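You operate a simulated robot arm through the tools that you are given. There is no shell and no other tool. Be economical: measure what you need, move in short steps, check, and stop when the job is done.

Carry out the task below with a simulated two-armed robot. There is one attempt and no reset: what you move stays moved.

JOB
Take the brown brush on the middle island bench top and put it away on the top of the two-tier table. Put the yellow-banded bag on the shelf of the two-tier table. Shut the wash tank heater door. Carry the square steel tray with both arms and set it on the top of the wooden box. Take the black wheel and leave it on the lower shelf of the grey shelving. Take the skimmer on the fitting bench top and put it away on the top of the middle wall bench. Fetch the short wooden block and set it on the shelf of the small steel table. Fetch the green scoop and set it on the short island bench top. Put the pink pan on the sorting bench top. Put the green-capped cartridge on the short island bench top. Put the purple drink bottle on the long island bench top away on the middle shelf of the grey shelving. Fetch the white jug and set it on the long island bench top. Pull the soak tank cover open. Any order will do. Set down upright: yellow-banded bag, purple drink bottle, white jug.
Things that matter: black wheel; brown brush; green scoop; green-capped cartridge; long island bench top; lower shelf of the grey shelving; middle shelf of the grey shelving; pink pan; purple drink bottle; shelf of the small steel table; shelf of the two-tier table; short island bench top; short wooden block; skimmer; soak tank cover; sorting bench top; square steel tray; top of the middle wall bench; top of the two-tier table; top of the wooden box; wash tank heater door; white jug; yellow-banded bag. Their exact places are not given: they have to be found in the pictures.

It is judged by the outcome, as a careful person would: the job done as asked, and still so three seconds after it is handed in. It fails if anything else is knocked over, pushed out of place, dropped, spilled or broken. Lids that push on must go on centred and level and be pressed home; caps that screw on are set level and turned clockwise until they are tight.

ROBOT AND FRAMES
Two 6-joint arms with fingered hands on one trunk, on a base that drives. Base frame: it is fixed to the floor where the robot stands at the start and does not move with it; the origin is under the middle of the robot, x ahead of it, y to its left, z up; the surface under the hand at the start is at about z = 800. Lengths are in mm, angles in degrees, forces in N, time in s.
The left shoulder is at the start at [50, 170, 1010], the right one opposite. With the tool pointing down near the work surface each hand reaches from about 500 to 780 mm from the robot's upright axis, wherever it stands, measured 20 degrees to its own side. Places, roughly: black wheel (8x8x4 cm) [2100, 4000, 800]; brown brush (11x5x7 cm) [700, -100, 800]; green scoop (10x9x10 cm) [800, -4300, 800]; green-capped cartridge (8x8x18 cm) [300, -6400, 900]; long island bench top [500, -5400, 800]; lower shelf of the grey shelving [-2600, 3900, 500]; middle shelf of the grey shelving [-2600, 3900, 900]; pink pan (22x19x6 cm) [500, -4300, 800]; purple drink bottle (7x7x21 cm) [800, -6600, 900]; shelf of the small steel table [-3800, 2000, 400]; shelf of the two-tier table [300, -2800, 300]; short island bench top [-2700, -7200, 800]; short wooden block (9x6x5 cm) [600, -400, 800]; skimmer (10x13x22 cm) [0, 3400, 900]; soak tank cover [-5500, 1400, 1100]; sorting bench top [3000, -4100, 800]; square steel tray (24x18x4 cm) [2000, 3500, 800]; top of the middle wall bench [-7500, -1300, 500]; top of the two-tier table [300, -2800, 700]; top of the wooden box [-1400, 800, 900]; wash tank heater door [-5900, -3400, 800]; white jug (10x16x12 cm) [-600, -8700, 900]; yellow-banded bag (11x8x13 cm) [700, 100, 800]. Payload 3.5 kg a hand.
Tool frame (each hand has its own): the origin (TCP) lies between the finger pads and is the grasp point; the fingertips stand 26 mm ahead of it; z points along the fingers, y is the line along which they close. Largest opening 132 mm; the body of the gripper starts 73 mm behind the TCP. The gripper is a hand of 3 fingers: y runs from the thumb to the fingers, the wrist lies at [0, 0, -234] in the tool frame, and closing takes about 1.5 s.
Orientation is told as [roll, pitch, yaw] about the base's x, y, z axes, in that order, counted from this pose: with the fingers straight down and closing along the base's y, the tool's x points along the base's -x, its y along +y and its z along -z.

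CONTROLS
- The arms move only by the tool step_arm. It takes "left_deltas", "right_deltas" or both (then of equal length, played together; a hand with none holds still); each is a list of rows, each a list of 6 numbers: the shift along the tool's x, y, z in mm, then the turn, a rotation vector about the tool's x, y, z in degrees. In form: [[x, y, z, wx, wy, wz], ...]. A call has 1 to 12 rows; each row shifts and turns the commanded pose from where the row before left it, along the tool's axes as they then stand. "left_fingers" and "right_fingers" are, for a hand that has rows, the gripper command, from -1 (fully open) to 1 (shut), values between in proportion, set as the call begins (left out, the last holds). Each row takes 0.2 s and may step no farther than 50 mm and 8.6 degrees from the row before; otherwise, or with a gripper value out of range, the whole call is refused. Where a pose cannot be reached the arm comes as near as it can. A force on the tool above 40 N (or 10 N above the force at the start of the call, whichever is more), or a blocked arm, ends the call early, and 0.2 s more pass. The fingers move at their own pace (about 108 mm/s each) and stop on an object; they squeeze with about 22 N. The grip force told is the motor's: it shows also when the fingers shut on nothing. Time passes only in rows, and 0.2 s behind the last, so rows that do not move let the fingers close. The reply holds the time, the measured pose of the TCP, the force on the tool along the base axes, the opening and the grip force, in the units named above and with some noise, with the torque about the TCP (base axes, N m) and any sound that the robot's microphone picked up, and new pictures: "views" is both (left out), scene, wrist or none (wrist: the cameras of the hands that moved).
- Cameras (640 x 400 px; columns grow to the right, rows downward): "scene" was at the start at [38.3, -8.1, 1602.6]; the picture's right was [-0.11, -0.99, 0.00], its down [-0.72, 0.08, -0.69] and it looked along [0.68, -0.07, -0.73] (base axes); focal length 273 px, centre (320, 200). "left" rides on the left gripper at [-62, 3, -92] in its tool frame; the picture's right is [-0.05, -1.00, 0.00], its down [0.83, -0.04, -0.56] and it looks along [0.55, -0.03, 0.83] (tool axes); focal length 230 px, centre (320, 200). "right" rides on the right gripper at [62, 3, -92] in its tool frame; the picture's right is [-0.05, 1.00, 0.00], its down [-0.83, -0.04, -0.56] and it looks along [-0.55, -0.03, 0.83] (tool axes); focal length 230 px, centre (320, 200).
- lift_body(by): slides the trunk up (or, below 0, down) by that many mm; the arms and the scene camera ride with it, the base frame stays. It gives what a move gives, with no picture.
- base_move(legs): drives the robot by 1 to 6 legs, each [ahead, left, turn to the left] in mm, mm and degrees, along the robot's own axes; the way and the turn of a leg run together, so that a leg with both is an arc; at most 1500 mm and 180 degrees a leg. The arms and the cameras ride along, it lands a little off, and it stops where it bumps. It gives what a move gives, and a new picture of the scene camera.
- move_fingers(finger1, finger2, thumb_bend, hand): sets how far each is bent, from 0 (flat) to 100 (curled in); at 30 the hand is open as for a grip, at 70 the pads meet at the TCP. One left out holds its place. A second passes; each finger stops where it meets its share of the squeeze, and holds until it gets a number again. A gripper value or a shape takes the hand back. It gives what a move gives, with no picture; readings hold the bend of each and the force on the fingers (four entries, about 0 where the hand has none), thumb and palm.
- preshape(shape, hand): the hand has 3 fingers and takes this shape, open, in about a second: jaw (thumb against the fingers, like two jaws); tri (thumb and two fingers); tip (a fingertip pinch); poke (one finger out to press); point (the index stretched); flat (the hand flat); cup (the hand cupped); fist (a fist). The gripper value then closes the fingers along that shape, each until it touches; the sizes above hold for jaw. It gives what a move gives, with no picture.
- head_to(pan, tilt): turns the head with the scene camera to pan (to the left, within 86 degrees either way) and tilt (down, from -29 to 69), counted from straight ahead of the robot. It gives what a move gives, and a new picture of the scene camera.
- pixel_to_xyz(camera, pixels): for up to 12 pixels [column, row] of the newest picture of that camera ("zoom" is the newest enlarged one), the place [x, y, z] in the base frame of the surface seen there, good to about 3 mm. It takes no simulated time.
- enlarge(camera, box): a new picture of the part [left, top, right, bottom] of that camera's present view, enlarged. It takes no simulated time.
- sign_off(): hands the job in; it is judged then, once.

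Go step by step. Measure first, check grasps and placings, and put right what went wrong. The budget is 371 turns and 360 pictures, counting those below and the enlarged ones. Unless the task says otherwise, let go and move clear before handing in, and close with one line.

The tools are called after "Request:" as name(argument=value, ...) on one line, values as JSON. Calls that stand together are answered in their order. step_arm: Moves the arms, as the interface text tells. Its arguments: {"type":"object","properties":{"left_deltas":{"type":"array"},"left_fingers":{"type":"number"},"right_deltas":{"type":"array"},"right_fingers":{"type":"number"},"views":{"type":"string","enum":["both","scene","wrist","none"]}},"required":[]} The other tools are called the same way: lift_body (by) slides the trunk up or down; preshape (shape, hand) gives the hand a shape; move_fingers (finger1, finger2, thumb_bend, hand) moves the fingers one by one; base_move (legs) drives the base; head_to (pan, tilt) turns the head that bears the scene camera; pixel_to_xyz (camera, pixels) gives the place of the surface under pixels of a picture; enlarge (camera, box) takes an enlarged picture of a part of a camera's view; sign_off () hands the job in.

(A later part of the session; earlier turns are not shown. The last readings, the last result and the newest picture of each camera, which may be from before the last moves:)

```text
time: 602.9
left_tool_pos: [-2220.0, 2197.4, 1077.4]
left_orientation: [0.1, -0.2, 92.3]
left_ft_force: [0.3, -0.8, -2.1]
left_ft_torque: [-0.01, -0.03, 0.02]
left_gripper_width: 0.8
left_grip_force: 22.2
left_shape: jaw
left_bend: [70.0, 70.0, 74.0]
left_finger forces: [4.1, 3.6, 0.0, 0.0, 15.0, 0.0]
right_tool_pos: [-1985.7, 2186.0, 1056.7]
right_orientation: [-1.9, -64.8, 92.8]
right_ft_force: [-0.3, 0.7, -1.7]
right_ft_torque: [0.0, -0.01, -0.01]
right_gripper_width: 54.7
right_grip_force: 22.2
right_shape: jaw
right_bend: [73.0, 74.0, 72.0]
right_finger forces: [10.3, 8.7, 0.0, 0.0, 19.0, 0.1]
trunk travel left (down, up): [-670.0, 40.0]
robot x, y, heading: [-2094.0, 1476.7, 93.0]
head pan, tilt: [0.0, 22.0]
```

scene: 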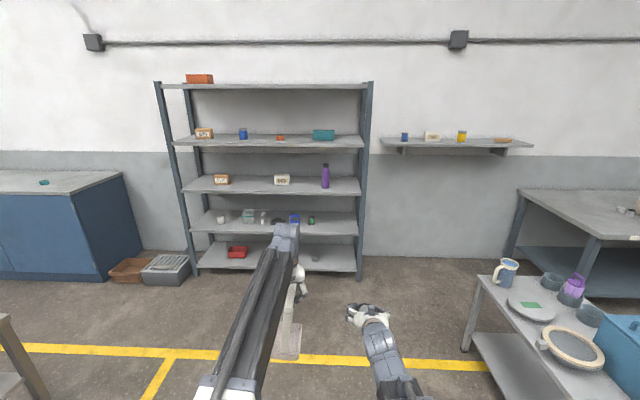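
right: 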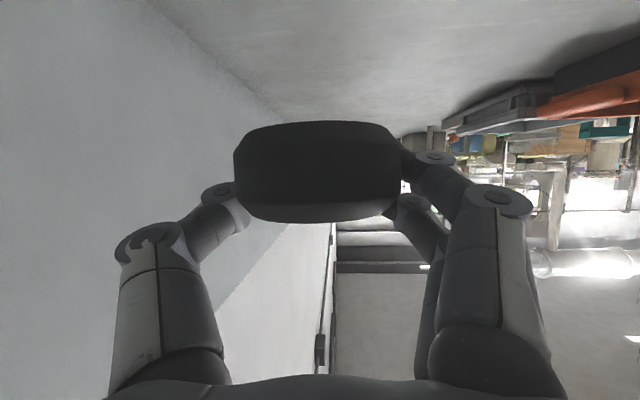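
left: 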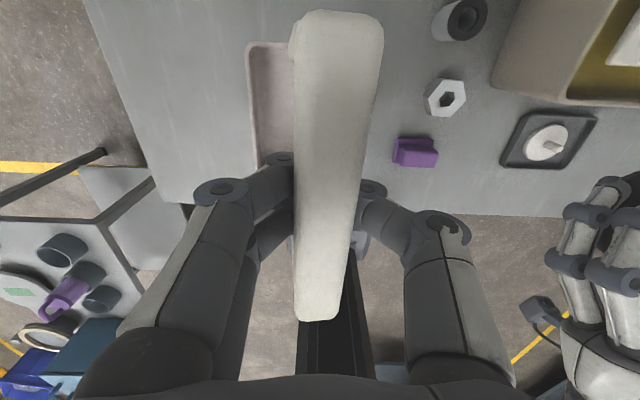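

The lower shelf's right end is free, around x -1985. I'll retract the skimmer hand, lower the trunk 485, and drive in.

Request:
step_arm(left_deltas=[[25, 0, 0, 0, 0, 0], [25, 0, 0, 0, 0, 0], [25, 0, 0, 0, 0, 0], [25, 0, 0, 0, 0, 0]], views="none")

Request:
lift_body(by=-400)

Request:
lift_body(by=-75)

Request:
base_move(legs=[[1000, 0, -3], [340, 0, 0]])

```text
time: 603.9
left_tool_pos: [-2212.9, 2094.9, 1076.1]
left_orientation: [-0.2, -0.1, 92.4]
left_ft_force: [-0.5, 0.1, -1.5]
left_ft_torque: [0.0, -0.04, -0.03]
left_gripper_width: 0.5
left_grip_force: 22.3
left_shape: jaw
left_bend: [70.0, 70.0, 74.0]
left_finger forces: [4.3, 3.2, 0.1, 0.1, 15.3, 0.0]
right_tool_pos: [-1986.7, 2187.2, 1056.1]
right_orientation: [-1.9, -64.7, 92.8]
right_ft_force: [1.2, -0.9, -1.7]
right_ft_torque: [0.0, -0.02, -0.03]
right_gripper_width: 54.7
right_grip_force: 22.6
right_shape: jaw
right_bend: [73.0, 74.0, 72.0]
right_finger forces: [10.3, 8.7, 0.0, 0.0, 18.9, 0.0]
trunk travel left (down, up): [-670.0, 40.0]
robot x, y, heading: [-2092.3, 1479.3, 92.7]
head pan, tilt: [0.0, 22.0]
```

```text
time: 607.7
left_tool_pos: [-2214.4, 2096.9, 674.6]
left_orientation: [0.0, -0.2, 92.4]
left_ft_force: [-0.3, -0.3, -1.8]
left_ft_torque: [0.01, -0.02, -0.03]
left_gripper_width: 0.3
left_grip_force: 22.1
left_shape: jaw
left_bend: [70.0, 70.0, 74.0]
left_finger forces: [3.8, 3.4, 0.0, 0.0, 15.2, 0.0]
right_tool_pos: [-1986.6, 2185.1, 657.0]
right_orientation: [-1.9, -64.7, 92.7]
right_ft_force: [0.3, -0.3, -1.9]
right_ft_torque: [-0.02, 0.01, 0.0]
right_gripper_width: 54.5
right_grip_force: 22.2
right_shape: jaw
right_bend: [73.0, 74.0, 72.0]
right_finger forces: [10.2, 8.7, 0.1, 0.0, 18.9, 0.1]
trunk travel left (down, up): [-270.0, 440.0]
robot x, y, heading: [-2098.5, 1477.0, 92.8]
head pan, tilt: [0.0, 22.0]
```

```text
time: 608.8
left_tool_pos: [-2212.6, 2096.9, 600.2]
left_orientation: [-0.1, -0.2, 92.4]
left_ft_force: [-0.8, -0.8, -2.4]
left_ft_torque: [0.01, -0.03, -0.01]
left_gripper_width: 0.3
left_grip_force: 22.2
left_shape: jaw
left_bend: [70.0, 70.0, 74.0]
left_finger forces: [3.9, 3.4, 0.0, 0.0, 15.1, 0.0]
right_tool_pos: [-1986.1, 2185.9, 582.4]
right_orientation: [-1.9, -64.7, 92.8]
right_ft_force: [-0.1, 1.2, -1.1]
right_ft_torque: [0.0, 0.01, -0.02]
right_gripper_width: 54.5
right_grip_force: 21.8
right_shape: jaw
right_bend: [73.0, 74.0, 72.0]
right_finger forces: [10.3, 8.6, 0.0, 0.0, 18.9, 0.0]
trunk travel left (down, up): [-195.0, 515.0]
robot x, y, heading: [-2094.5, 1477.0, 92.3]
head pan, tilt: [0.0, 22.0]
```

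```text
time: 615.8
left_tool_pos: [-2190.2, 3435.0, 600.2]
left_orientation: [0.0, -0.2, 88.9]
left_ft_force: [-1.1, 0.3, -2.6]
left_ft_torque: [0.02, -0.03, 0.05]
left_gripper_width: 0.0
left_grip_force: 22.0
left_shape: jaw
left_bend: [70.0, 70.0, 74.0]
left_finger forces: [3.4, 3.4, 0.0, 0.1, 15.2, 0.1]
right_tool_pos: [-1958.9, 3511.1, 581.6]
right_orientation: [-1.9, -64.6, 89.4]
right_ft_force: [0.3, 0.6, -1.4]
right_ft_torque: [-0.01, -0.01, 0.01]
right_gripper_width: 54.3
right_grip_force: 22.2
right_shape: jaw
right_bend: [73.0, 74.0, 72.0]
right_finger forces: [10.3, 8.7, 0.1, 0.1, 18.9, 0.0]
trunk travel left (down, up): [-195.0, 515.0]
robot x, y, heading: [-2106.5, 2811.2, 89.1]
head pan, tilt: [0.0, 22.0]
```

scene: 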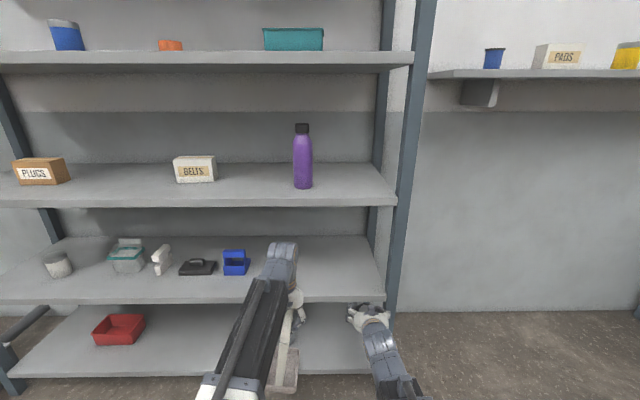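

I'll measure the lower shelf near the wheel and the right post.

Request:
pixel_to_xyz(camera="scene", pixels=[[340, 265], [340, 290], [365, 285], [395, 250], [320, 250], [375, 285], [340, 297]])

```text
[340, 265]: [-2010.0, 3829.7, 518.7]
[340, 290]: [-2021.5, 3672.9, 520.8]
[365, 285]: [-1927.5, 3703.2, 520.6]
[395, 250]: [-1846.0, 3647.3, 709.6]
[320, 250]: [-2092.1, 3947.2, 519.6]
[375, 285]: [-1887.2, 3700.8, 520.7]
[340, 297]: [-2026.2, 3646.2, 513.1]
```

I'll shift left 40 and ahead 60, then extend the wheel in over the shelf.

Request:
base_move(legs=[[60, 40, 0.8]])

Request:
step_arm(right_deltas=[[-15.4, 0, 32.5, 0, 0, 0], [-15.4, 0, 32.5, 0, 0, 0], [-15.4, 0, 32.5, 0, 0, 0], [-15.4, 0, 32.5, 0, 0, 0], [-15.4, 0, 32.5, 0, 0, 0], [18, 0, 8.5, 0, 0, 0]], views="both")

```text
time: 616.8
left_tool_pos: [-2239.0, 3495.4, 600.7]
left_orientation: [0.0, -0.2, 89.8]
left_ft_force: [-0.4, 0.0, -1.8]
left_ft_torque: [0.01, 0.01, 0.02]
left_gripper_width: 0.6
left_grip_force: 21.7
left_shape: jaw
left_bend: [70.0, 70.0, 74.0]
left_finger forces: [3.1, 3.4, 0.0, 0.0, 14.9, 0.1]
right_tool_pos: [-2008.7, 3573.8, 582.4]
right_orientation: [-1.9, -64.7, 90.3]
right_ft_force: [0.0, -0.6, -1.2]
right_ft_torque: [-0.02, 0.0, 0.01]
right_gripper_width: 54.5
right_grip_force: 22.1
right_shape: jaw
right_bend: [73.0, 74.0, 72.0]
right_finger forces: [10.3, 8.8, 0.0, 0.0, 18.9, 0.0]
trunk travel left (down, up): [-195.0, 515.0]
robot x, y, heading: [-2148.0, 2871.6, 90.2]
head pan, tilt: [0.0, 22.0]
```

scene: 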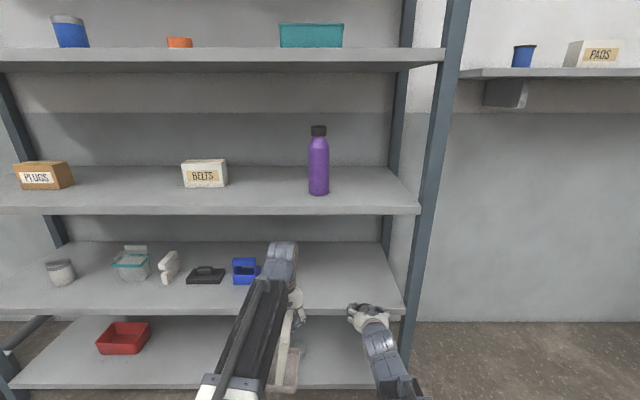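

```text
time: 618.2
left_tool_pos: [-2238.3, 3494.7, 599.7]
left_orientation: [0.0, -0.2, 89.8]
left_ft_force: [0.3, 0.3, -2.6]
left_ft_torque: [0.01, -0.04, 0.02]
left_gripper_width: 0.4
left_grip_force: 22.6
left_shape: jaw
left_bend: [70.0, 70.0, 74.0]
left_finger forces: [3.4, 2.9, 0.1, 0.1, 15.2, 0.1]
right_tool_pos: [-2003.6, 3754.4, 564.5]
right_orientation: [-1.9, -64.6, 90.3]
right_ft_force: [0.5, 0.3, -1.1]
right_ft_torque: [0.0, -0.02, -0.02]
right_gripper_width: 54.6
right_grip_force: 22.0
right_shape: jaw
right_bend: [73.0, 74.0, 72.0]
right_finger forces: [10.3, 8.8, 0.1, 0.1, 18.9, 0.0]
trunk travel left (down, up): [-195.0, 515.0]
robot x, y, heading: [-2145.2, 2868.9, 90.0]
head pan, tilt: [0.0, 22.0]
```

scene: 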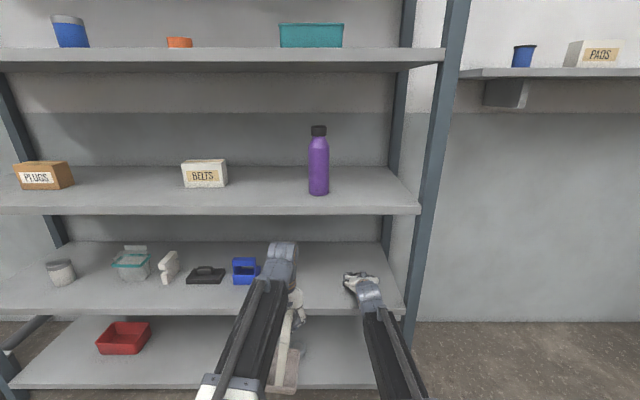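
right: 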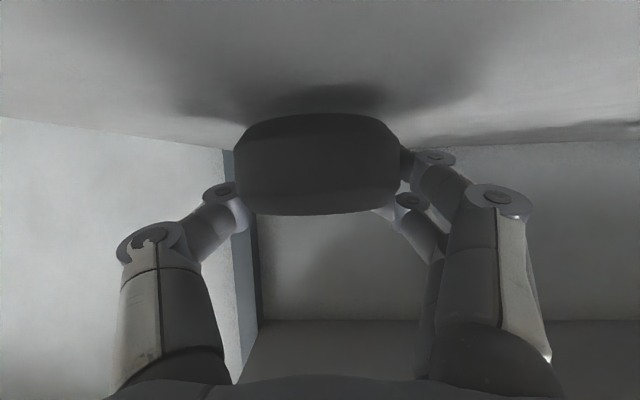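

I'll lower 13 mm gently and check contact.

Request:
step_arm(right_deltas=[[4.5, 0, 2.1, 0, 0, 0], [3.6, 0, 1.7, 0, 0, 0], [1.8, 0, 0.9, 0, 0, 0], [0, 0, 0, 0, 0, 0]], views="none")

```text
time: 619.2
left_tool_pos: [-2237.8, 3495.4, 600.4]
left_orientation: [0.0, -0.2, 89.8]
left_ft_force: [-0.1, 0.1, -2.1]
left_ft_torque: [0.0, -0.07, -0.01]
left_gripper_width: 0.7
left_grip_force: 22.4
left_shape: jaw
left_bend: [70.0, 70.0, 74.0]
left_finger forces: [3.3, 2.9, 0.0, 0.1, 15.1, 0.0]
right_tool_pos: [-2002.4, 3755.5, 551.5]
right_orientation: [-2.0, -64.9, 90.2]
right_ft_force: [0.9, 2.7, 1.3]
right_ft_torque: [-0.02, 0.01, -0.06]
right_gripper_width: 54.7
right_grip_force: 22.1
right_shape: jaw
right_bend: [73.0, 73.0, 72.0]
right_finger forces: [10.2, 10.4, 0.0, 0.0, 19.8, 0.1]
trunk travel left (down, up): [-195.0, 515.0]
robot x, y, heading: [-2147.1, 2872.0, 90.2]
head pan, tilt: [0.0, 22.0]
```

It's touching. I'll release and withdraw along the finger axis.

Request:
step_arm(right_deltas=[[0, 0, 0, 0, 0, 0], [0, 0, 0, 0, 0, 0], [0, 0, 0, 0, 0, 0], [0, 0, 0, 0, 0, 0]], right_fingers=-0.6, views="none")

Request:
step_arm(right_deltas=[[0, 0, -25, 0, 0, 0], [0, 0, -35, 0, 0, 0], [0, 0, -35, 0, 0, 0], [0, 0, -35, 0, 0, 0], [0, 0, -35, 0, 0, 0]], views="both")

```text
time: 620.2
left_tool_pos: [-2238.9, 3496.4, 600.2]
left_orientation: [0.0, -0.3, 89.8]
left_ft_force: [-0.4, 0.0, -1.9]
left_ft_torque: [-0.01, -0.01, -0.02]
left_gripper_width: 0.4
left_grip_force: 21.8
left_shape: jaw
left_bend: [70.0, 70.0, 74.0]
left_finger forces: [3.4, 2.9, 0.0, 0.0, 15.0, 0.0]
right_tool_pos: [-2001.8, 3755.1, 551.1]
right_orientation: [-1.9, -64.8, 90.3]
right_ft_force: [0.6, 0.3, 0.3]
right_ft_torque: [0.0, 0.0, 0.02]
right_gripper_width: 105.3
right_grip_force: 0.0
right_shape: jaw
right_bend: [59.0, 59.0, 56.0]
right_finger forces: [0.1, 0.0, 0.0, 0.0, 0.1, 0.1]
trunk travel left (down, up): [-195.0, 515.0]
robot x, y, heading: [-2144.7, 2869.9, 90.3]
head pan, tilt: [0.0, 22.0]
```

```text
time: 621.4
left_tool_pos: [-2239.3, 3494.5, 598.7]
left_orientation: [-0.1, -0.2, 89.9]
left_ft_force: [0.2, -0.2, -2.2]
left_ft_torque: [-0.01, -0.06, -0.01]
left_gripper_width: 0.3
left_grip_force: 21.9
left_shape: jaw
left_bend: [70.0, 70.0, 74.0]
left_finger forces: [3.3, 2.9, 0.1, 0.0, 15.0, 0.0]
right_tool_pos: [-2007.8, 3606.3, 622.6]
right_orientation: [-1.9, -64.7, 90.3]
right_ft_force: [1.0, 0.4, -0.6]
right_ft_torque: [0.01, 0.04, 0.0]
right_gripper_width: 105.1
right_grip_force: 0.1
right_shape: jaw
right_bend: [59.0, 59.0, 56.0]
right_finger forces: [0.0, 0.0, 0.0, 0.0, 0.1, 0.1]
trunk travel left (down, up): [-195.0, 515.0]
robot x, y, heading: [-2147.5, 2873.9, 90.0]
head pan, tilt: [0.0, 22.0]
```

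scene: 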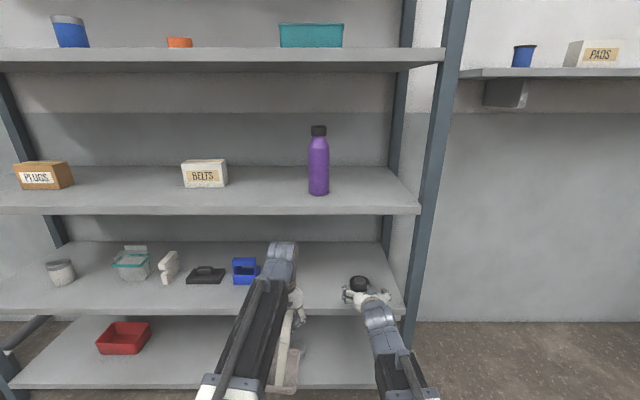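
right: 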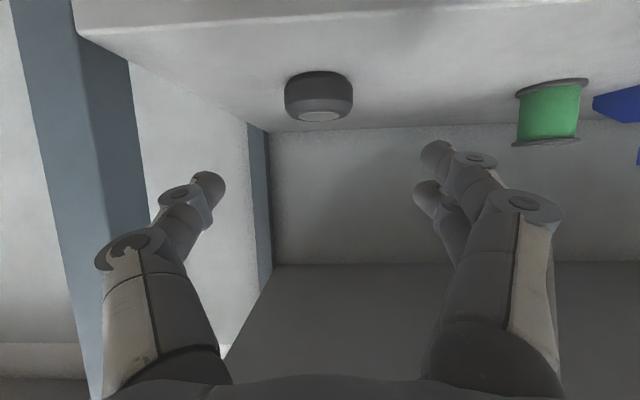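

The wheel rests on the lower shelf. Next is the skimmer to the west wall bench. I'll back out, raise the trunk, face west and look.

Request:
base_move(legs=[[-450, 0, 0]])

Request:
lift_body(by=400)

Request:
lift_body(by=75)

Request:
base_move(legs=[[0, 0, 45], [0, 0, 45], [300, -250, 0]])

Request:
head_to(pan=8, tilt=20)

```text
time: 624.1
left_tool_pos: [-2238.0, 3051.2, 600.8]
left_orientation: [0.0, -0.2, 89.8]
left_ft_force: [0.3, 0.8, -1.5]
left_ft_torque: [-0.02, 0.01, -0.05]
left_gripper_width: 0.5
left_grip_force: 21.8
left_shape: jaw
left_bend: [70.0, 70.0, 74.0]
left_finger forces: [3.4, 2.7, 0.0, 0.1, 15.1, 0.0]
right_tool_pos: [-2008.7, 3162.7, 622.4]
right_orientation: [-1.9, -64.6, 90.3]
right_ft_force: [-0.7, -0.4, 0.7]
right_ft_torque: [0.04, 0.03, -0.01]
right_gripper_width: 105.1
right_grip_force: 0.1
right_shape: jaw
right_bend: [59.0, 59.0, 56.0]
right_finger forces: [0.0, 0.0, 0.0, 0.1, 0.1, 0.0]
trunk travel left (down, up): [-195.0, 515.0]
robot x, y, heading: [-2148.8, 2429.1, 90.0]
head pan, tilt: [0.0, 22.0]
```

scene: 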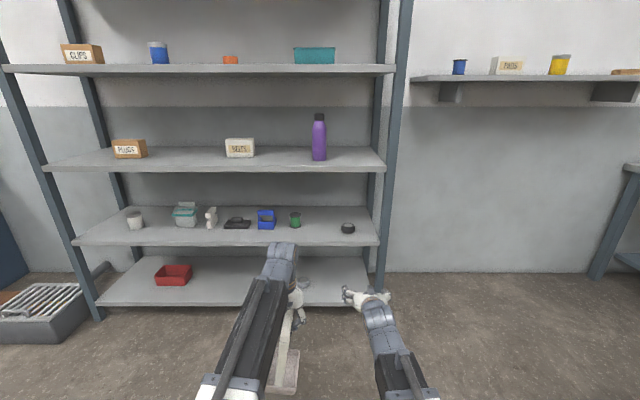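

```text
time: 627.9
left_tool_pos: [-2238.3, 3051.0, 1000.2]
left_orientation: [0.1, -0.2, 89.8]
left_ft_force: [0.2, 0.2, -2.3]
left_ft_torque: [0.01, -0.05, 0.02]
left_gripper_width: 0.2
left_grip_force: 22.2
left_shape: jaw
left_bend: [70.0, 70.0, 74.0]
left_finger forces: [3.1, 2.7, 0.0, 0.1, 14.9, 0.0]
right_tool_pos: [-2007.5, 3162.2, 1021.5]
right_orientation: [-1.9, -64.7, 90.3]
right_ft_force: [-0.5, -0.3, 0.2]
right_ft_torque: [-0.02, 0.0, 0.02]
right_gripper_width: 105.4
right_grip_force: 0.0
right_shape: jaw
right_bend: [59.0, 59.0, 56.0]
right_finger forces: [0.0, 0.0, 0.0, 0.0, 0.0, 0.0]
trunk travel left (down, up): [-595.0, 115.0]
robot x, y, heading: [-2144.1, 2427.8, 90.3]
head pan, tilt: [0.0, 22.0]
```

```text
time: 629.0
left_tool_pos: [-2237.4, 3051.5, 1074.3]
left_orientation: [-0.1, -0.2, 89.8]
left_ft_force: [0.6, 0.8, -2.4]
left_ft_torque: [0.0, -0.02, 0.03]
left_gripper_width: 0.2
left_grip_force: 22.1
left_shape: jaw
left_bend: [70.0, 70.0, 74.0]
left_finger forces: [3.1, 2.7, 0.1, 0.1, 0.0, 0.0]
right_tool_pos: [-2008.1, 3163.5, 1097.1]
right_orientation: [-1.9, -64.7, 90.2]
right_ft_force: [-0.4, 0.9, -0.9]
right_ft_torque: [0.03, 0.02, 0.0]
right_gripper_width: 105.4
right_grip_force: 0.0
right_shape: jaw
right_bend: [59.0, 59.0, 56.0]
right_finger forces: [0.0, 0.1, 0.1, 0.1, 0.0, 0.1]
trunk travel left (down, up): [-670.0, 40.0]
robot x, y, heading: [-2146.9, 2430.6, 90.4]
head pan, tilt: [0.0, 22.0]
```

```text
time: 635.6
left_tool_pos: [-3073.7, 2581.8, 1075.0]
left_orientation: [0.0, -0.2, -179.8]
left_ft_force: [-0.1, 1.0, -2.3]
left_ft_torque: [0.03, 0.01, -0.05]
left_gripper_width: 0.0
left_grip_force: 22.1
left_shape: jaw
left_bend: [70.0, 70.0, 73.0]
left_finger forces: [2.4, 2.4, 0.1, 0.0, 0.4, 0.0]
right_tool_pos: [-3186.4, 2811.6, 1097.6]
right_orientation: [-1.9, -64.7, -179.4]
right_ft_force: [0.3, -0.4, 0.4]
right_ft_torque: [0.02, 0.01, 0.0]
right_gripper_width: 105.3
right_grip_force: 0.1
right_shape: jaw
right_bend: [59.0, 59.0, 56.0]
right_finger forces: [0.0, 0.0, 0.0, 0.1, 0.1, 0.0]
trunk travel left (down, up): [-670.0, 40.0]
robot x, y, heading: [-2448.1, 2673.6, -179.6]
head pan, tilt: [0.0, 22.0]
```

scene: 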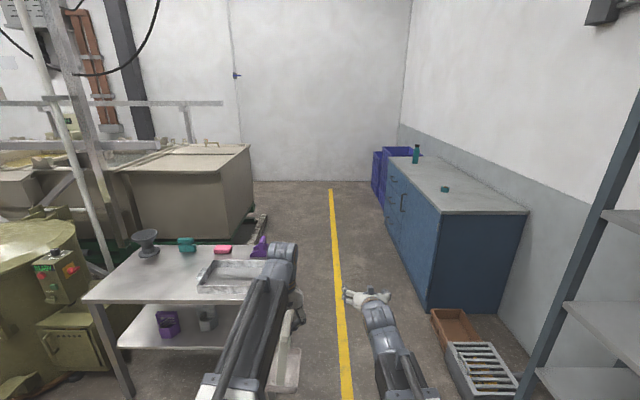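

```text
time: 636.3
left_tool_pos: [-3074.3, 2579.7, 1075.1]
left_orientation: [-0.1, -0.3, -179.8]
left_ft_force: [0.2, -1.0, -2.2]
left_ft_torque: [0.01, -0.02, -0.02]
left_gripper_width: 0.0
left_grip_force: 21.7
left_shape: jaw
left_bend: [70.0, 70.0, 73.0]
left_finger forces: [2.7, 2.0, 0.1, 0.1, 0.4, 0.0]
right_tool_pos: [-3186.6, 2810.1, 1097.5]
right_orientation: [-1.9, -64.6, -179.3]
right_ft_force: [0.3, 0.0, -0.3]
right_ft_torque: [0.0, -0.05, 0.0]
right_gripper_width: 105.1
right_grip_force: 0.1
right_shape: jaw
right_bend: [59.0, 59.0, 56.0]
right_finger forces: [0.0, 0.0, 0.0, 0.0, 0.1, 0.0]
trunk travel left (down, up): [-670.0, 40.0]
robot x, y, heading: [-2449.1, 2675.9, -179.6]
head pan, tilt: [8.0, 20.0]
```

scene: 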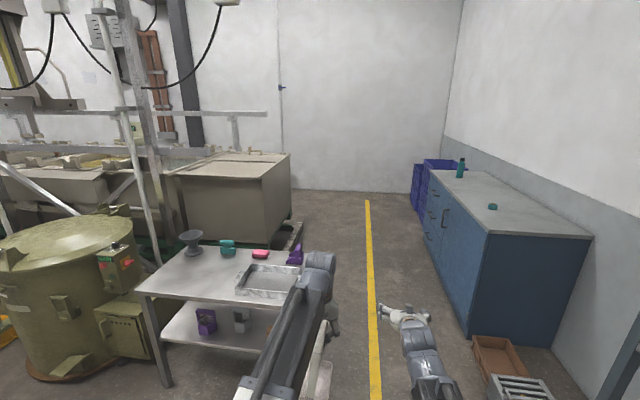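

The skimmer hangs on the closed fingers. I'll check that in the wrist view and measure the soak tank and the corridor.

Request:
step_arm(left_deltas=[[0, 0, 0, 0, 0, 0]], views="wrist")

Request:
enlarge(camera="scene", box=[120, 120, 320, 260])

Request:
pixel_to_xyz(camera="scene", pixels=[[260, 182], [288, 156], [183, 175], [235, 153], [272, 240], [291, 215], [300, 250], [252, 152], [350, 205], [300, 192], [185, 200], [430, 195]])

```text
time: 636.7
left_tool_pos: [-3073.4, 2579.3, 1074.7]
left_orientation: [0.0, -0.2, -179.8]
left_ft_force: [-0.1, 0.4, -3.2]
left_ft_torque: [0.06, -0.01, 0.01]
left_gripper_width: 0.0
left_grip_force: 21.9
left_shape: jaw
left_bend: [70.0, 70.0, 73.0]
left_finger forces: [2.6, 2.1, 0.0, 0.0, 0.6, 0.0]
right_tool_pos: [-3186.5, 2810.0, 1096.6]
right_orientation: [-1.9, -64.6, -179.4]
right_ft_force: [-0.3, -1.1, -0.7]
right_ft_torque: [0.01, 0.02, 0.02]
right_gripper_width: 105.7
right_grip_force: 0.1
right_shape: jaw
right_bend: [59.0, 59.0, 56.0]
right_finger forces: [0.0, 0.0, 0.0, 0.0, 0.0, 0.0]
trunk travel left (down, up): [-670.0, 40.0]
robot x, y, heading: [-2449.7, 2677.8, -179.6]
head pan, tilt: [8.0, 20.0]
```

left: 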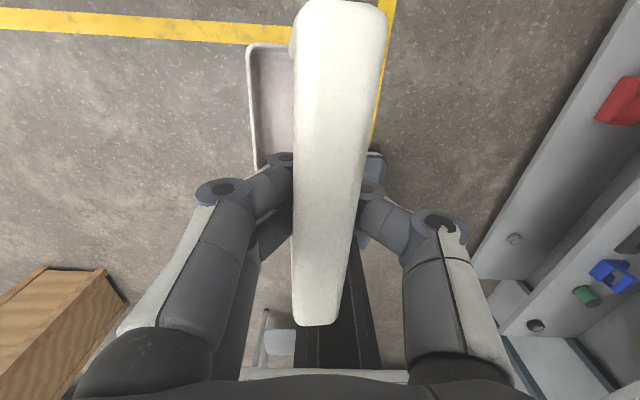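

```text
2.86 times, centred on (220, 190) of scene
```

zoom: 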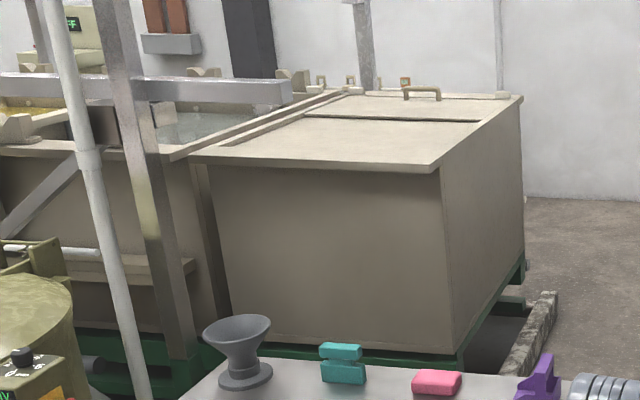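

```text
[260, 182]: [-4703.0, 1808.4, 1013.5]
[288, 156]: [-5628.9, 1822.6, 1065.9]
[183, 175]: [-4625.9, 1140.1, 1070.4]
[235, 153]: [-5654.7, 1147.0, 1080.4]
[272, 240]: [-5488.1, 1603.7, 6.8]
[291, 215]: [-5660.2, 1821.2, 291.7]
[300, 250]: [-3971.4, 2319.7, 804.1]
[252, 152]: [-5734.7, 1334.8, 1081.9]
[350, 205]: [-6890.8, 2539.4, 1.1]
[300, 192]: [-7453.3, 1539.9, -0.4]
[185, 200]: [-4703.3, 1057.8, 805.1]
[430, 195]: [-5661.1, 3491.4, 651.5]
```

The bar is well trapped between the fingers. The soak tank spans x -4690 to -5650 and y 1060–1815, with its lid handle on the west side. I'll drive west along the aisle.

Request:
base_move(legs=[[1400, 0, 0], [1400, 0, 0], [1250, 0, 0]])

Request:
head_to(pan=80, tilt=20)

```text
time: 656.1
left_tool_pos: [-7096.0, 2568.5, 1074.3]
left_orientation: [0.0, -0.2, -179.8]
left_ft_force: [0.0, -0.5, -2.5]
left_ft_torque: [0.02, 0.0, 0.01]
left_gripper_width: 0.0
left_grip_force: 22.4
left_shape: jaw
left_bend: [70.0, 70.0, 73.0]
left_finger forces: [2.2, 2.2, 0.0, 0.0, 0.7, 0.1]
right_tool_pos: [-7208.4, 2799.6, 1098.1]
right_orientation: [-1.9, -64.8, -179.4]
right_ft_force: [-0.5, 0.2, -0.9]
right_ft_torque: [0.01, -0.02, 0.02]
right_gripper_width: 105.4
right_grip_force: 0.2
right_shape: jaw
right_bend: [59.0, 59.0, 56.0]
right_finger forces: [0.0, 0.1, 0.0, 0.0, 0.0, 0.0]
trunk travel left (down, up): [-670.0, 40.0]
robot x, y, heading: [-6472.3, 2664.2, -179.8]
head pan, tilt: [8.0, 20.0]
```

scene: 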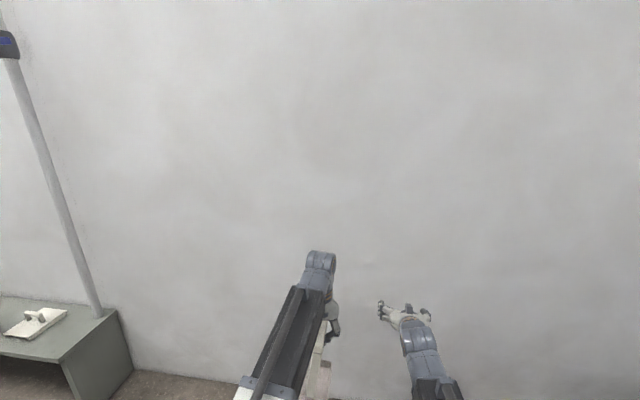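

```text
time: 657.5
left_tool_pos: [-7095.8, 2568.4, 1075.5]
left_orientation: [-0.1, -0.3, -179.9]
left_ft_force: [1.0, 0.3, -1.3]
left_ft_torque: [0.01, -0.02, 0.01]
left_gripper_width: 0.0
left_grip_force: 22.9
left_shape: jaw
left_bend: [70.0, 70.0, 73.0]
left_finger forces: [2.3, 1.9, 0.1, 0.1, 0.6, 0.0]
right_tool_pos: [-7208.0, 2798.7, 1096.9]
right_orientation: [-1.8, -64.7, -179.5]
right_ft_force: [1.1, 0.3, 0.1]
right_ft_torque: [-0.03, 0.03, 0.02]
right_gripper_width: 105.2
right_grip_force: 0.0
right_shape: jaw
right_bend: [59.0, 59.0, 56.0]
right_finger forces: [0.0, 0.0, 0.0, 0.0, 0.0, 0.0]
trunk travel left (down, up): [-670.0, 40.0]
robot x, y, heading: [-6474.0, 2663.5, -179.6]
head pan, tilt: [80.0, 20.0]
```

scene: 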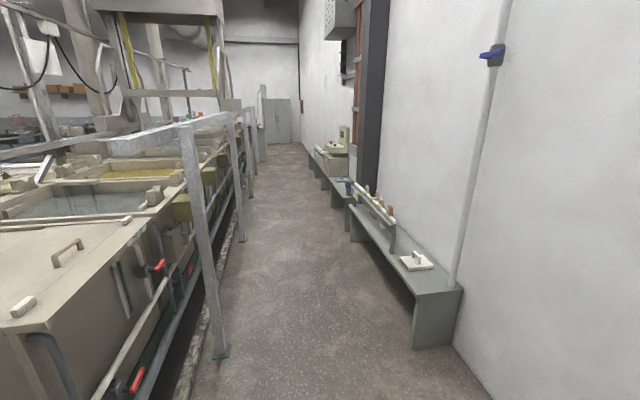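

The west aisle runs south: railing on the left, low wall benches on the right, and the soak lid handle at (68,253). I'll measure these.

Request:
pixel_to_xyz(camera="scene", pixels=[[222, 352], [240, 240], [412, 345], [412, 290], [352, 240], [345, 208], [330, 185], [318, 160], [68, 247], [55, 262], [80, 240], [120, 222]])

Request:
enlarge(camera="scene", box=[270, 110, 470, 280])

Request:
enlarge(camera="scene", box=[0, 170, 240, 360])

```text
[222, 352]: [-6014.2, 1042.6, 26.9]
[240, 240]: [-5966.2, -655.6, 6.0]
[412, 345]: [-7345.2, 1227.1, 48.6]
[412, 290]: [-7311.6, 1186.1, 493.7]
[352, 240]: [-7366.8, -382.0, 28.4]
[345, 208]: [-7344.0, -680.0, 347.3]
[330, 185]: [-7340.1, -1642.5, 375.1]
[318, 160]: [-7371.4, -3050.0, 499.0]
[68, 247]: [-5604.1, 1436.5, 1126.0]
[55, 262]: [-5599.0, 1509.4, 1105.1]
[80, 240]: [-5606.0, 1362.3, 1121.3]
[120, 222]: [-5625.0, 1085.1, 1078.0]
```

```text
2.35 times, centred on (370, 195) of scene
```

zoom: 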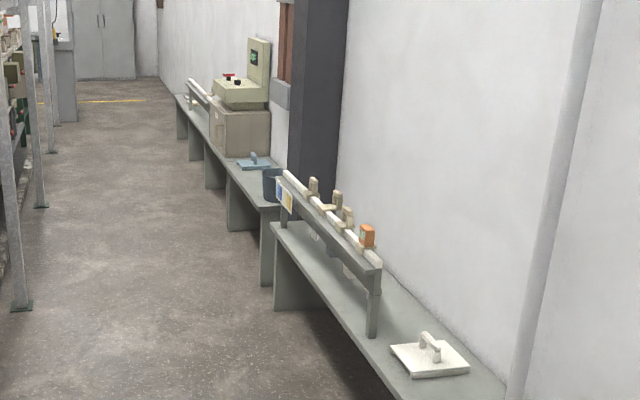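

```text
2.11 times, centred on (120, 265) of scene
```

zoom: 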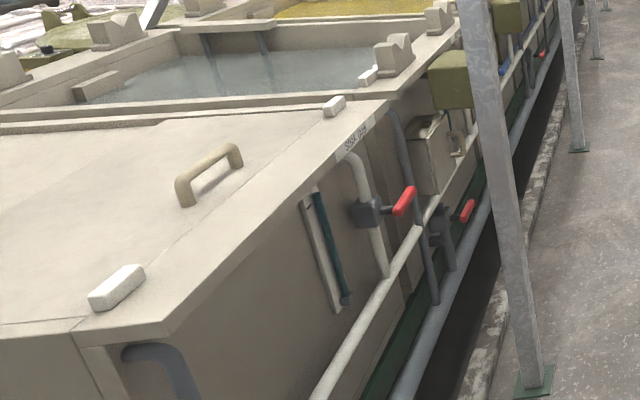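

The soak lid has a U handle at (-5604,1436,1126). First the skimmer: I'll straighten and pull in the right hand, turn south, and drive down the aisle to the middle bench.

Request:
step_arm(right_deltas=[[0, 0, 0, 0, 8.1, 0], [0, 0, 0, 0, 8.1, 0], [0, 0, 0, 0, 8.1, 0], [0, 0, 0, 0, 8.1, 0], [0, 0, 0, 0, 8.1, 0], [0, 0, 0, 0, 8.1, 0], [0, 0, 0, 0, 8.1, 0], [0, 0, 0, 0, 8.1, 0], [40, 0, 0, 0, 0, 0], [40, 0, 0, 0, 0, 0], [40, 0, 0, 0, 0, 0], [30, 0, 0, 0, 0, 0]], views="none")

Request:
base_move(legs=[[0, 0, 45], [0, 0, 45], [0, -230, 0], [1300, 0, 0], [1300, 0, 0]])

Request:
head_to(pan=-35, tilt=32)

```text
time: 660.1
left_tool_pos: [-7096.1, 2568.6, 1075.9]
left_orientation: [0.0, -0.2, -179.9]
left_ft_force: [0.2, -0.1, -1.2]
left_ft_torque: [0.04, 0.05, 0.02]
left_gripper_width: 0.0
left_grip_force: 22.5
left_shape: jaw
left_bend: [70.0, 70.0, 73.0]
left_finger forces: [2.2, 2.2, 0.1, 0.0, 0.7, 0.1]
right_tool_pos: [-7054.9, 2794.9, 1097.7]
right_orientation: [-0.8, 0.0, 178.8]
right_ft_force: [-0.1, -0.2, -1.2]
right_ft_torque: [0.0, 0.0, -0.01]
right_gripper_width: 105.3
right_grip_force: 0.1
right_shape: jaw
right_bend: [59.0, 59.0, 56.0]
right_finger forces: [0.0, 0.1, 0.0, 0.0, 0.1, 0.0]
right hand out of reach, approached as far as the arm can: row 8
trunk travel left (down, up): [-670.0, 40.0]
robot x, y, heading: [-6470.7, 2661.2, -179.7]
head pan, tilt: [80.0, 20.0]
```

```text
time: 678.2
left_tool_pos: [-6613.7, -549.5, 1074.7]
left_orientation: [0.0, -0.2, -89.6]
left_ft_force: [-0.2, -0.8, -2.4]
left_ft_torque: [0.0, 0.01, -0.02]
left_gripper_width: 0.0
left_grip_force: 22.0
left_shape: jaw
left_bend: [70.0, 70.0, 73.0]
left_finger forces: [1.9, 1.7, 0.1, 0.0, 1.2, 0.0]
right_tool_pos: [-6840.5, -511.1, 1100.0]
right_orientation: [-0.8, 0.1, -90.9]
right_ft_force: [-0.2, -0.5, 0.4]
right_ft_torque: [-0.01, -0.02, 0.03]
right_gripper_width: 105.4
right_grip_force: 0.0
right_shape: jaw
right_bend: [59.0, 59.0, 56.0]
right_finger forces: [0.1, 0.1, 0.1, 0.0, 0.0, 0.0]
trunk travel left (down, up): [-670.0, 40.0]
robot x, y, heading: [-6713.5, 74.0, -89.2]
head pan, tilt: [80.0, 20.0]
```

scene: 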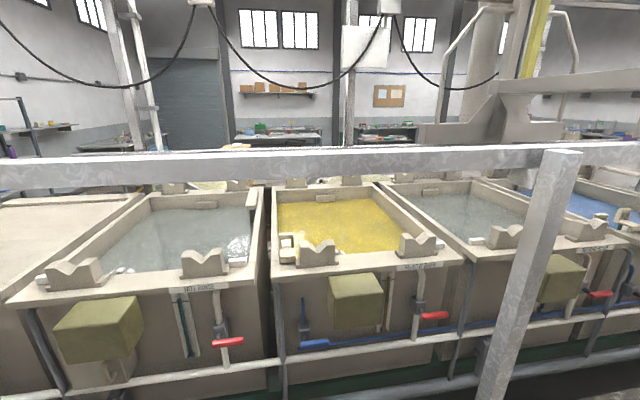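

```text
time: 680.1
left_tool_pos: [-6614.0, -549.1, 1075.2]
left_orientation: [0.1, -0.3, -89.6]
left_ft_force: [-0.2, 0.5, -2.4]
left_ft_torque: [0.01, 0.05, 0.01]
left_gripper_width: 0.0
left_grip_force: 22.2
left_shape: jaw
left_bend: [70.0, 70.0, 73.0]
left_finger forces: [2.0, 1.7, 0.0, 0.1, 1.4, 0.0]
right_tool_pos: [-6841.3, -509.6, 1099.8]
right_orientation: [-0.8, 0.1, -90.8]
right_ft_force: [-0.6, 0.1, -0.4]
right_ft_torque: [0.02, -0.04, 0.0]
right_gripper_width: 105.4
right_grip_force: 0.2
right_shape: jaw
right_bend: [59.0, 59.0, 56.0]
right_finger forces: [0.0, 0.0, 0.0, 0.1, 0.0, 0.1]
trunk travel left (down, up): [-670.0, 40.0]
robot x, y, heading: [-6707.1, 71.0, -89.3]
head pan, tilt: [-35.0, 32.0]
```

scene: 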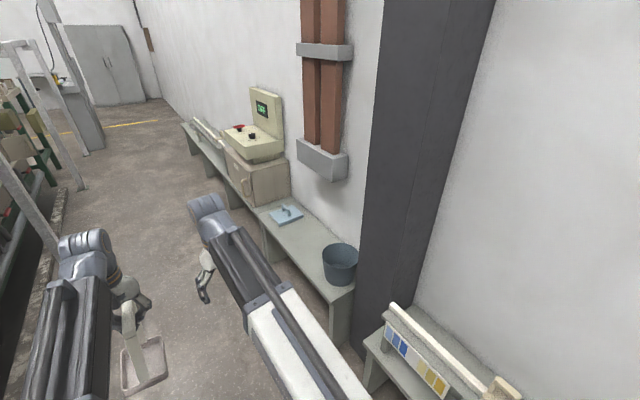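

The middle bench has a bucket at (340,265) and a plate at (285,213), with free surface between them near (312,238). I'll measure.

Request:
pixel_to_xyz(camera="scene", pixels=[[312, 238], [300, 228], [322, 232], [305, 250], [340, 285], [285, 214], [322, 262], [345, 300], [357, 255], [262, 205], [240, 190], [260, 170]])

```text
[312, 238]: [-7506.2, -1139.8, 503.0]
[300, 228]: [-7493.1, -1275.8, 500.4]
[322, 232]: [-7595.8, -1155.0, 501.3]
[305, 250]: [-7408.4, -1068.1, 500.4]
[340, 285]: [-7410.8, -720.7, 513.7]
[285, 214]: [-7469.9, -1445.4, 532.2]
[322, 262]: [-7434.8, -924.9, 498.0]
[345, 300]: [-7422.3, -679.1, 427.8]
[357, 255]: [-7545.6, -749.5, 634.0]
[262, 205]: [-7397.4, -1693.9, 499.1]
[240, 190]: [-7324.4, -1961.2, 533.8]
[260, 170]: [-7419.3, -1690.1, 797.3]
```

The bench is at z 500 and free for y -900 to -1380. I'll drive down, turn west, and lower toward (-7480,-1130).

Request:
base_move(legs=[[1110, 0, 0], [0, 0, -45], [0, 0, -45.5], [140, 0, 0]])

Request:
lift_body(by=-340)

Request:
head_to(pan=10, tilt=45)

```text
time: 690.9
left_tool_pos: [-7468.8, -1133.9, 1074.1]
left_orientation: [0.1, -0.1, 179.9]
left_ft_force: [-0.8, -0.7, -2.1]
left_ft_torque: [0.04, 0.0, -0.01]
left_gripper_width: 0.0
left_grip_force: 21.9
left_shape: jaw
left_bend: [70.0, 70.0, 73.0]
left_finger forces: [1.3, 2.0, 0.1, 0.0, 1.4, 0.0]
right_tool_pos: [-7426.8, -906.3, 1098.0]
right_orientation: [-0.8, 0.1, 178.6]
right_ft_force: [-1.0, -0.1, -0.3]
right_ft_torque: [-0.01, -0.03, 0.01]
right_gripper_width: 105.4
right_grip_force: 0.1
right_shape: jaw
right_bend: [59.0, 59.0, 56.0]
right_finger forces: [0.1, 0.0, 0.1, 0.1, 0.0, 0.0]
trunk travel left (down, up): [-670.0, 40.0]
robot x, y, heading: [-6843.1, -1044.1, -179.8]
head pan, tilt: [-35.0, 32.0]
```

scene: 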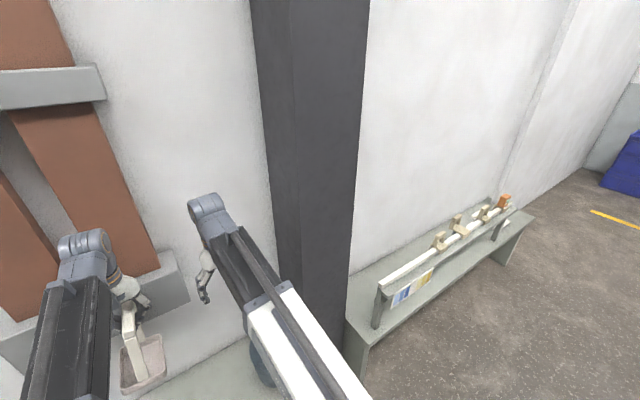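

```text
time: 694.2
left_tool_pos: [-7467.3, -1134.2, 735.4]
left_orientation: [0.0, -0.1, 179.9]
left_ft_force: [-0.2, -0.5, -2.7]
left_ft_torque: [0.05, -0.01, 0.03]
left_gripper_width: 0.2
left_grip_force: 22.0
left_shape: jaw
left_bend: [70.0, 70.0, 73.0]
left_finger forces: [1.9, 1.6, 0.0, 0.0, 1.6, 0.1]
right_tool_pos: [-7427.1, -907.5, 758.3]
right_orientation: [-0.8, 0.0, 178.6]
right_ft_force: [0.4, 0.4, 0.6]
right_ft_torque: [0.02, 0.01, 0.01]
right_gripper_width: 105.4
right_grip_force: 0.1
right_shape: jaw
right_bend: [59.0, 59.0, 56.0]
right_finger forces: [0.0, 0.0, 0.0, 0.1, 0.0, 0.0]
trunk travel left (down, up): [-330.0, 380.0]
robot x, y, heading: [-6843.1, -1037.5, -180.1]
head pan, tilt: [-35.0, 32.0]
```

```text
time: 695.3
left_tool_pos: [-7467.4, -1133.0, 734.5]
left_orientation: [0.0, -0.2, 179.9]
left_ft_force: [0.0, -1.0, -2.8]
left_ft_torque: [0.0, 0.0, 0.0]
left_gripper_width: 0.1
left_grip_force: 21.9
left_shape: jaw
left_bend: [70.0, 70.0, 73.0]
left_finger forces: [1.9, 1.5, 0.0, 0.0, 1.7, 0.0]
right_tool_pos: [-7426.5, -906.7, 757.8]
right_orientation: [-0.8, 0.0, 178.6]
right_ft_force: [-0.3, 0.2, 0.2]
right_ft_torque: [0.0, -0.03, 0.02]
right_gripper_width: 105.4
right_grip_force: 0.1
right_shape: jaw
right_bend: [59.0, 59.0, 56.0]
right_finger forces: [0.1, 0.0, 0.0, 0.0, 0.1, 0.0]
trunk travel left (down, up): [-330.0, 380.0]
robot x, y, heading: [-6845.8, -1038.8, -179.8]
head pan, tilt: [10.0, 45.0]
```

scene: 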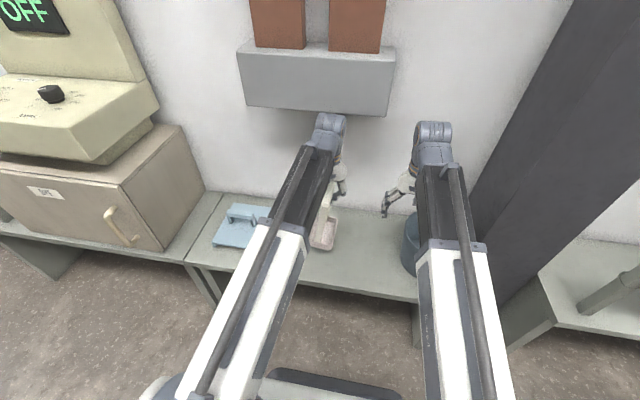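

The skimmer is above the free spot. I'll lower it 24 mm and watch the force.

Request:
step_arm(left_deltas=[[0, 0, 10, 0, 0, 0], [0, 0, 8, 0, 0, 0], [0, 0, 4, 0, 0, 0], [0, 0, 0, 0, 0, 0]], views="wrist")

Request:
enlarge(camera="scene", box=[270, 170, 390, 270])

```text
time: 696.3
left_tool_pos: [-7467.7, -1134.2, 712.8]
left_orientation: [-0.1, -0.3, 179.8]
left_ft_force: [0.2, -0.5, -2.2]
left_ft_torque: [0.02, 0.0, -0.03]
left_gripper_width: 0.0
left_grip_force: 22.2
left_shape: jaw
left_bend: [70.0, 70.0, 73.0]
left_finger forces: [1.9, 1.5, 0.0, 0.0, 1.5, 0.0]
right_tool_pos: [-7427.3, -906.8, 758.5]
right_orientation: [-0.8, 0.0, 178.6]
right_ft_force: [0.7, 0.3, -0.9]
right_ft_torque: [-0.01, -0.01, -0.02]
right_gripper_width: 105.6
right_grip_force: 0.0
right_shape: jaw
right_bend: [59.0, 59.0, 56.0]
right_finger forces: [0.1, 0.0, 0.0, 0.1, 0.1, 0.0]
trunk travel left (down, up): [-330.0, 380.0]
robot x, y, heading: [-6841.7, -1038.8, -179.8]
head pan, tilt: [10.0, 45.0]
```

left: 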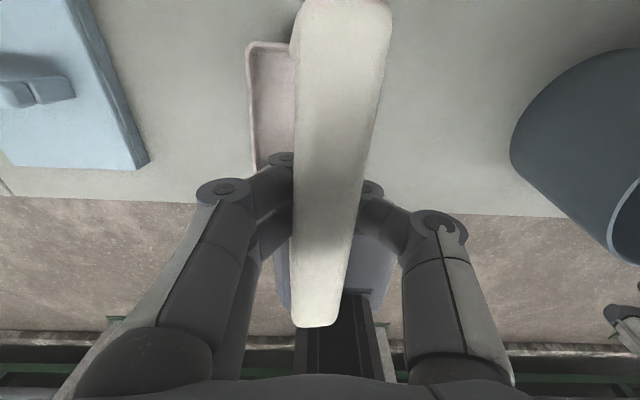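

```text
4.00 times, centred on (330, 220) of scene
```

zoom: 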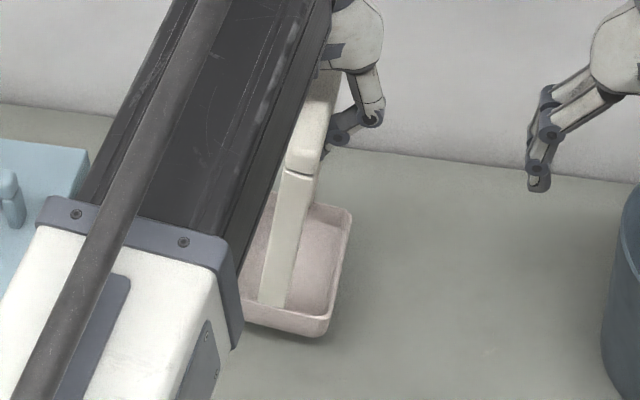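

Still hanging just above the surface. I'll keep lowering in small steps.

Request:
step_arm(left_deltas=[[0, 0, 4, 0, 0, 0], [0, 0, 4, 0, 0, 0], [0, 0, 3, 0, 0, 0], [0, 0, 0, 0, 0, 0]], views="none")

Request:
step_arm(left_deltas=[[0, 0, 2, 0, 0, 0], [0, 0, 2, 0, 0, 0], [0, 0, 0, 0, 0, 0]], views="none")

```text
time: 697.3
left_tool_pos: [-7466.9, -1133.4, 701.9]
left_orientation: [0.0, -0.2, 179.9]
left_ft_force: [-0.6, -0.7, -2.2]
left_ft_torque: [0.03, 0.04, -0.05]
left_gripper_width: 0.2
left_grip_force: 21.7
left_shape: jaw
left_bend: [70.0, 70.0, 73.0]
left_finger forces: [1.9, 1.6, 0.1, 0.0, 1.5, 0.0]
right_tool_pos: [-7426.7, -905.5, 758.2]
right_orientation: [-0.8, 0.0, 178.6]
right_ft_force: [-0.8, 0.0, -0.3]
right_ft_torque: [0.0, -0.01, -0.01]
right_gripper_width: 105.3
right_grip_force: 0.0
right_shape: jaw
right_bend: [59.0, 59.0, 56.0]
right_finger forces: [0.0, 0.0, 0.0, 0.0, 0.1, 0.0]
trunk travel left (down, up): [-330.0, 380.0]
robot x, y, heading: [-6843.4, -1038.5, -180.2]
head pan, tilt: [10.0, 45.0]
```

```text
time: 698.1
left_tool_pos: [-7467.4, -1133.9, 697.7]
left_orientation: [0.0, -0.3, 179.9]
left_ft_force: [-0.9, 0.0, -1.8]
left_ft_torque: [0.02, -0.01, -0.03]
left_gripper_width: 0.0
left_grip_force: 21.3
left_shape: jaw
left_bend: [70.0, 70.0, 73.0]
left_finger forces: [2.0, 1.6, 0.0, 0.1, 1.6, 0.0]
right_tool_pos: [-7426.1, -906.7, 759.0]
right_orientation: [-0.8, 0.1, 178.6]
right_ft_force: [0.1, -0.4, -0.4]
right_ft_torque: [-0.04, -0.02, 0.0]
right_gripper_width: 105.4
right_grip_force: 0.1
right_shape: jaw
right_bend: [59.0, 59.0, 56.0]
right_finger forces: [0.0, 0.1, 0.0, 0.0, 0.0, 0.0]
trunk travel left (down, up): [-330.0, 380.0]
robot x, y, heading: [-6842.1, -1040.2, -179.7]
head pan, tilt: [10.0, 45.0]
```

No contact yet. I'll continue down in 2 mm steps.

Request:
step_arm(left_deltas=[[0, 0, 2, 0, 0, 0], [0, 0, 2, 0, 0, 0], [0, 0, 2, 0, 0, 0], [0, 0, 0, 0, 0, 0]], views="none")

Request:
step_arm(left_deltas=[[0, 0, 2, 0, 0, 0], [0, 0, 2, 0, 0, 0], [0, 0, 0, 0, 0, 0]], views="wrist")

```text
time: 699.1
left_tool_pos: [-7467.6, -1132.1, 692.5]
left_orientation: [0.0, -0.2, 179.9]
left_ft_force: [0.0, 0.5, -3.1]
left_ft_torque: [0.02, 0.04, -0.01]
left_gripper_width: 0.0
left_grip_force: 22.4
left_shape: jaw
left_bend: [70.0, 70.0, 73.0]
left_finger forces: [1.9, 1.6, 0.1, 0.0, 1.6, 0.0]
right_tool_pos: [-7425.6, -907.7, 758.9]
right_orientation: [-0.8, 0.0, 178.5]
right_ft_force: [0.6, -0.3, 0.6]
right_ft_torque: [-0.01, -0.03, -0.01]
right_gripper_width: 105.4
right_grip_force: 0.2
right_shape: jaw
right_bend: [59.0, 59.0, 56.0]
right_finger forces: [0.0, 0.1, 0.0, 0.0, 0.0, 0.0]
trunk travel left (down, up): [-330.0, 380.0]
robot x, y, heading: [-6847.1, -1042.4, -179.9]
head pan, tilt: [10.0, 45.0]
```

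```text
time: 699.9
left_tool_pos: [-7466.6, -1133.1, 688.8]
left_orientation: [0.0, -0.3, 180.0]
left_ft_force: [-0.3, -1.1, 0.5]
left_ft_torque: [0.03, -0.02, 0.0]
left_gripper_width: 0.0
left_grip_force: 22.1
left_shape: jaw
left_bend: [70.0, 70.0, 73.0]
left_finger forces: [1.3, 1.2, 0.0, 0.1, 1.8, 0.0]
right_tool_pos: [-7427.0, -906.8, 758.7]
right_orientation: [-0.9, 0.0, 178.6]
right_ft_force: [0.9, -0.3, -0.2]
right_ft_torque: [-0.01, 0.01, -0.03]
right_gripper_width: 105.1
right_grip_force: 0.0
right_shape: jaw
right_bend: [59.0, 59.0, 56.0]
right_finger forces: [0.0, 0.0, 0.0, 0.1, 0.0, 0.0]
trunk travel left (down, up): [-330.0, 380.0]
robot x, y, heading: [-6844.5, -1042.5, -179.8]
head pan, tilt: [10.0, 45.0]
```

left: 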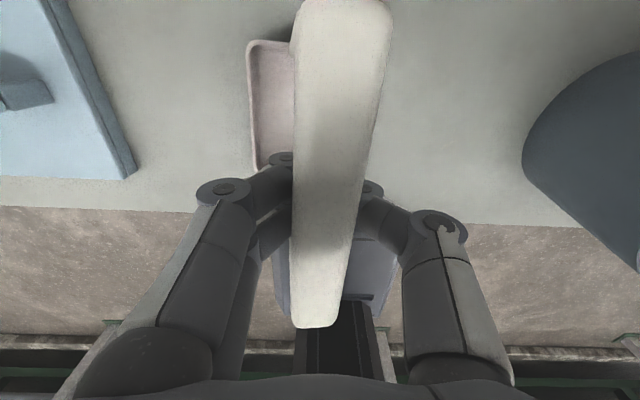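

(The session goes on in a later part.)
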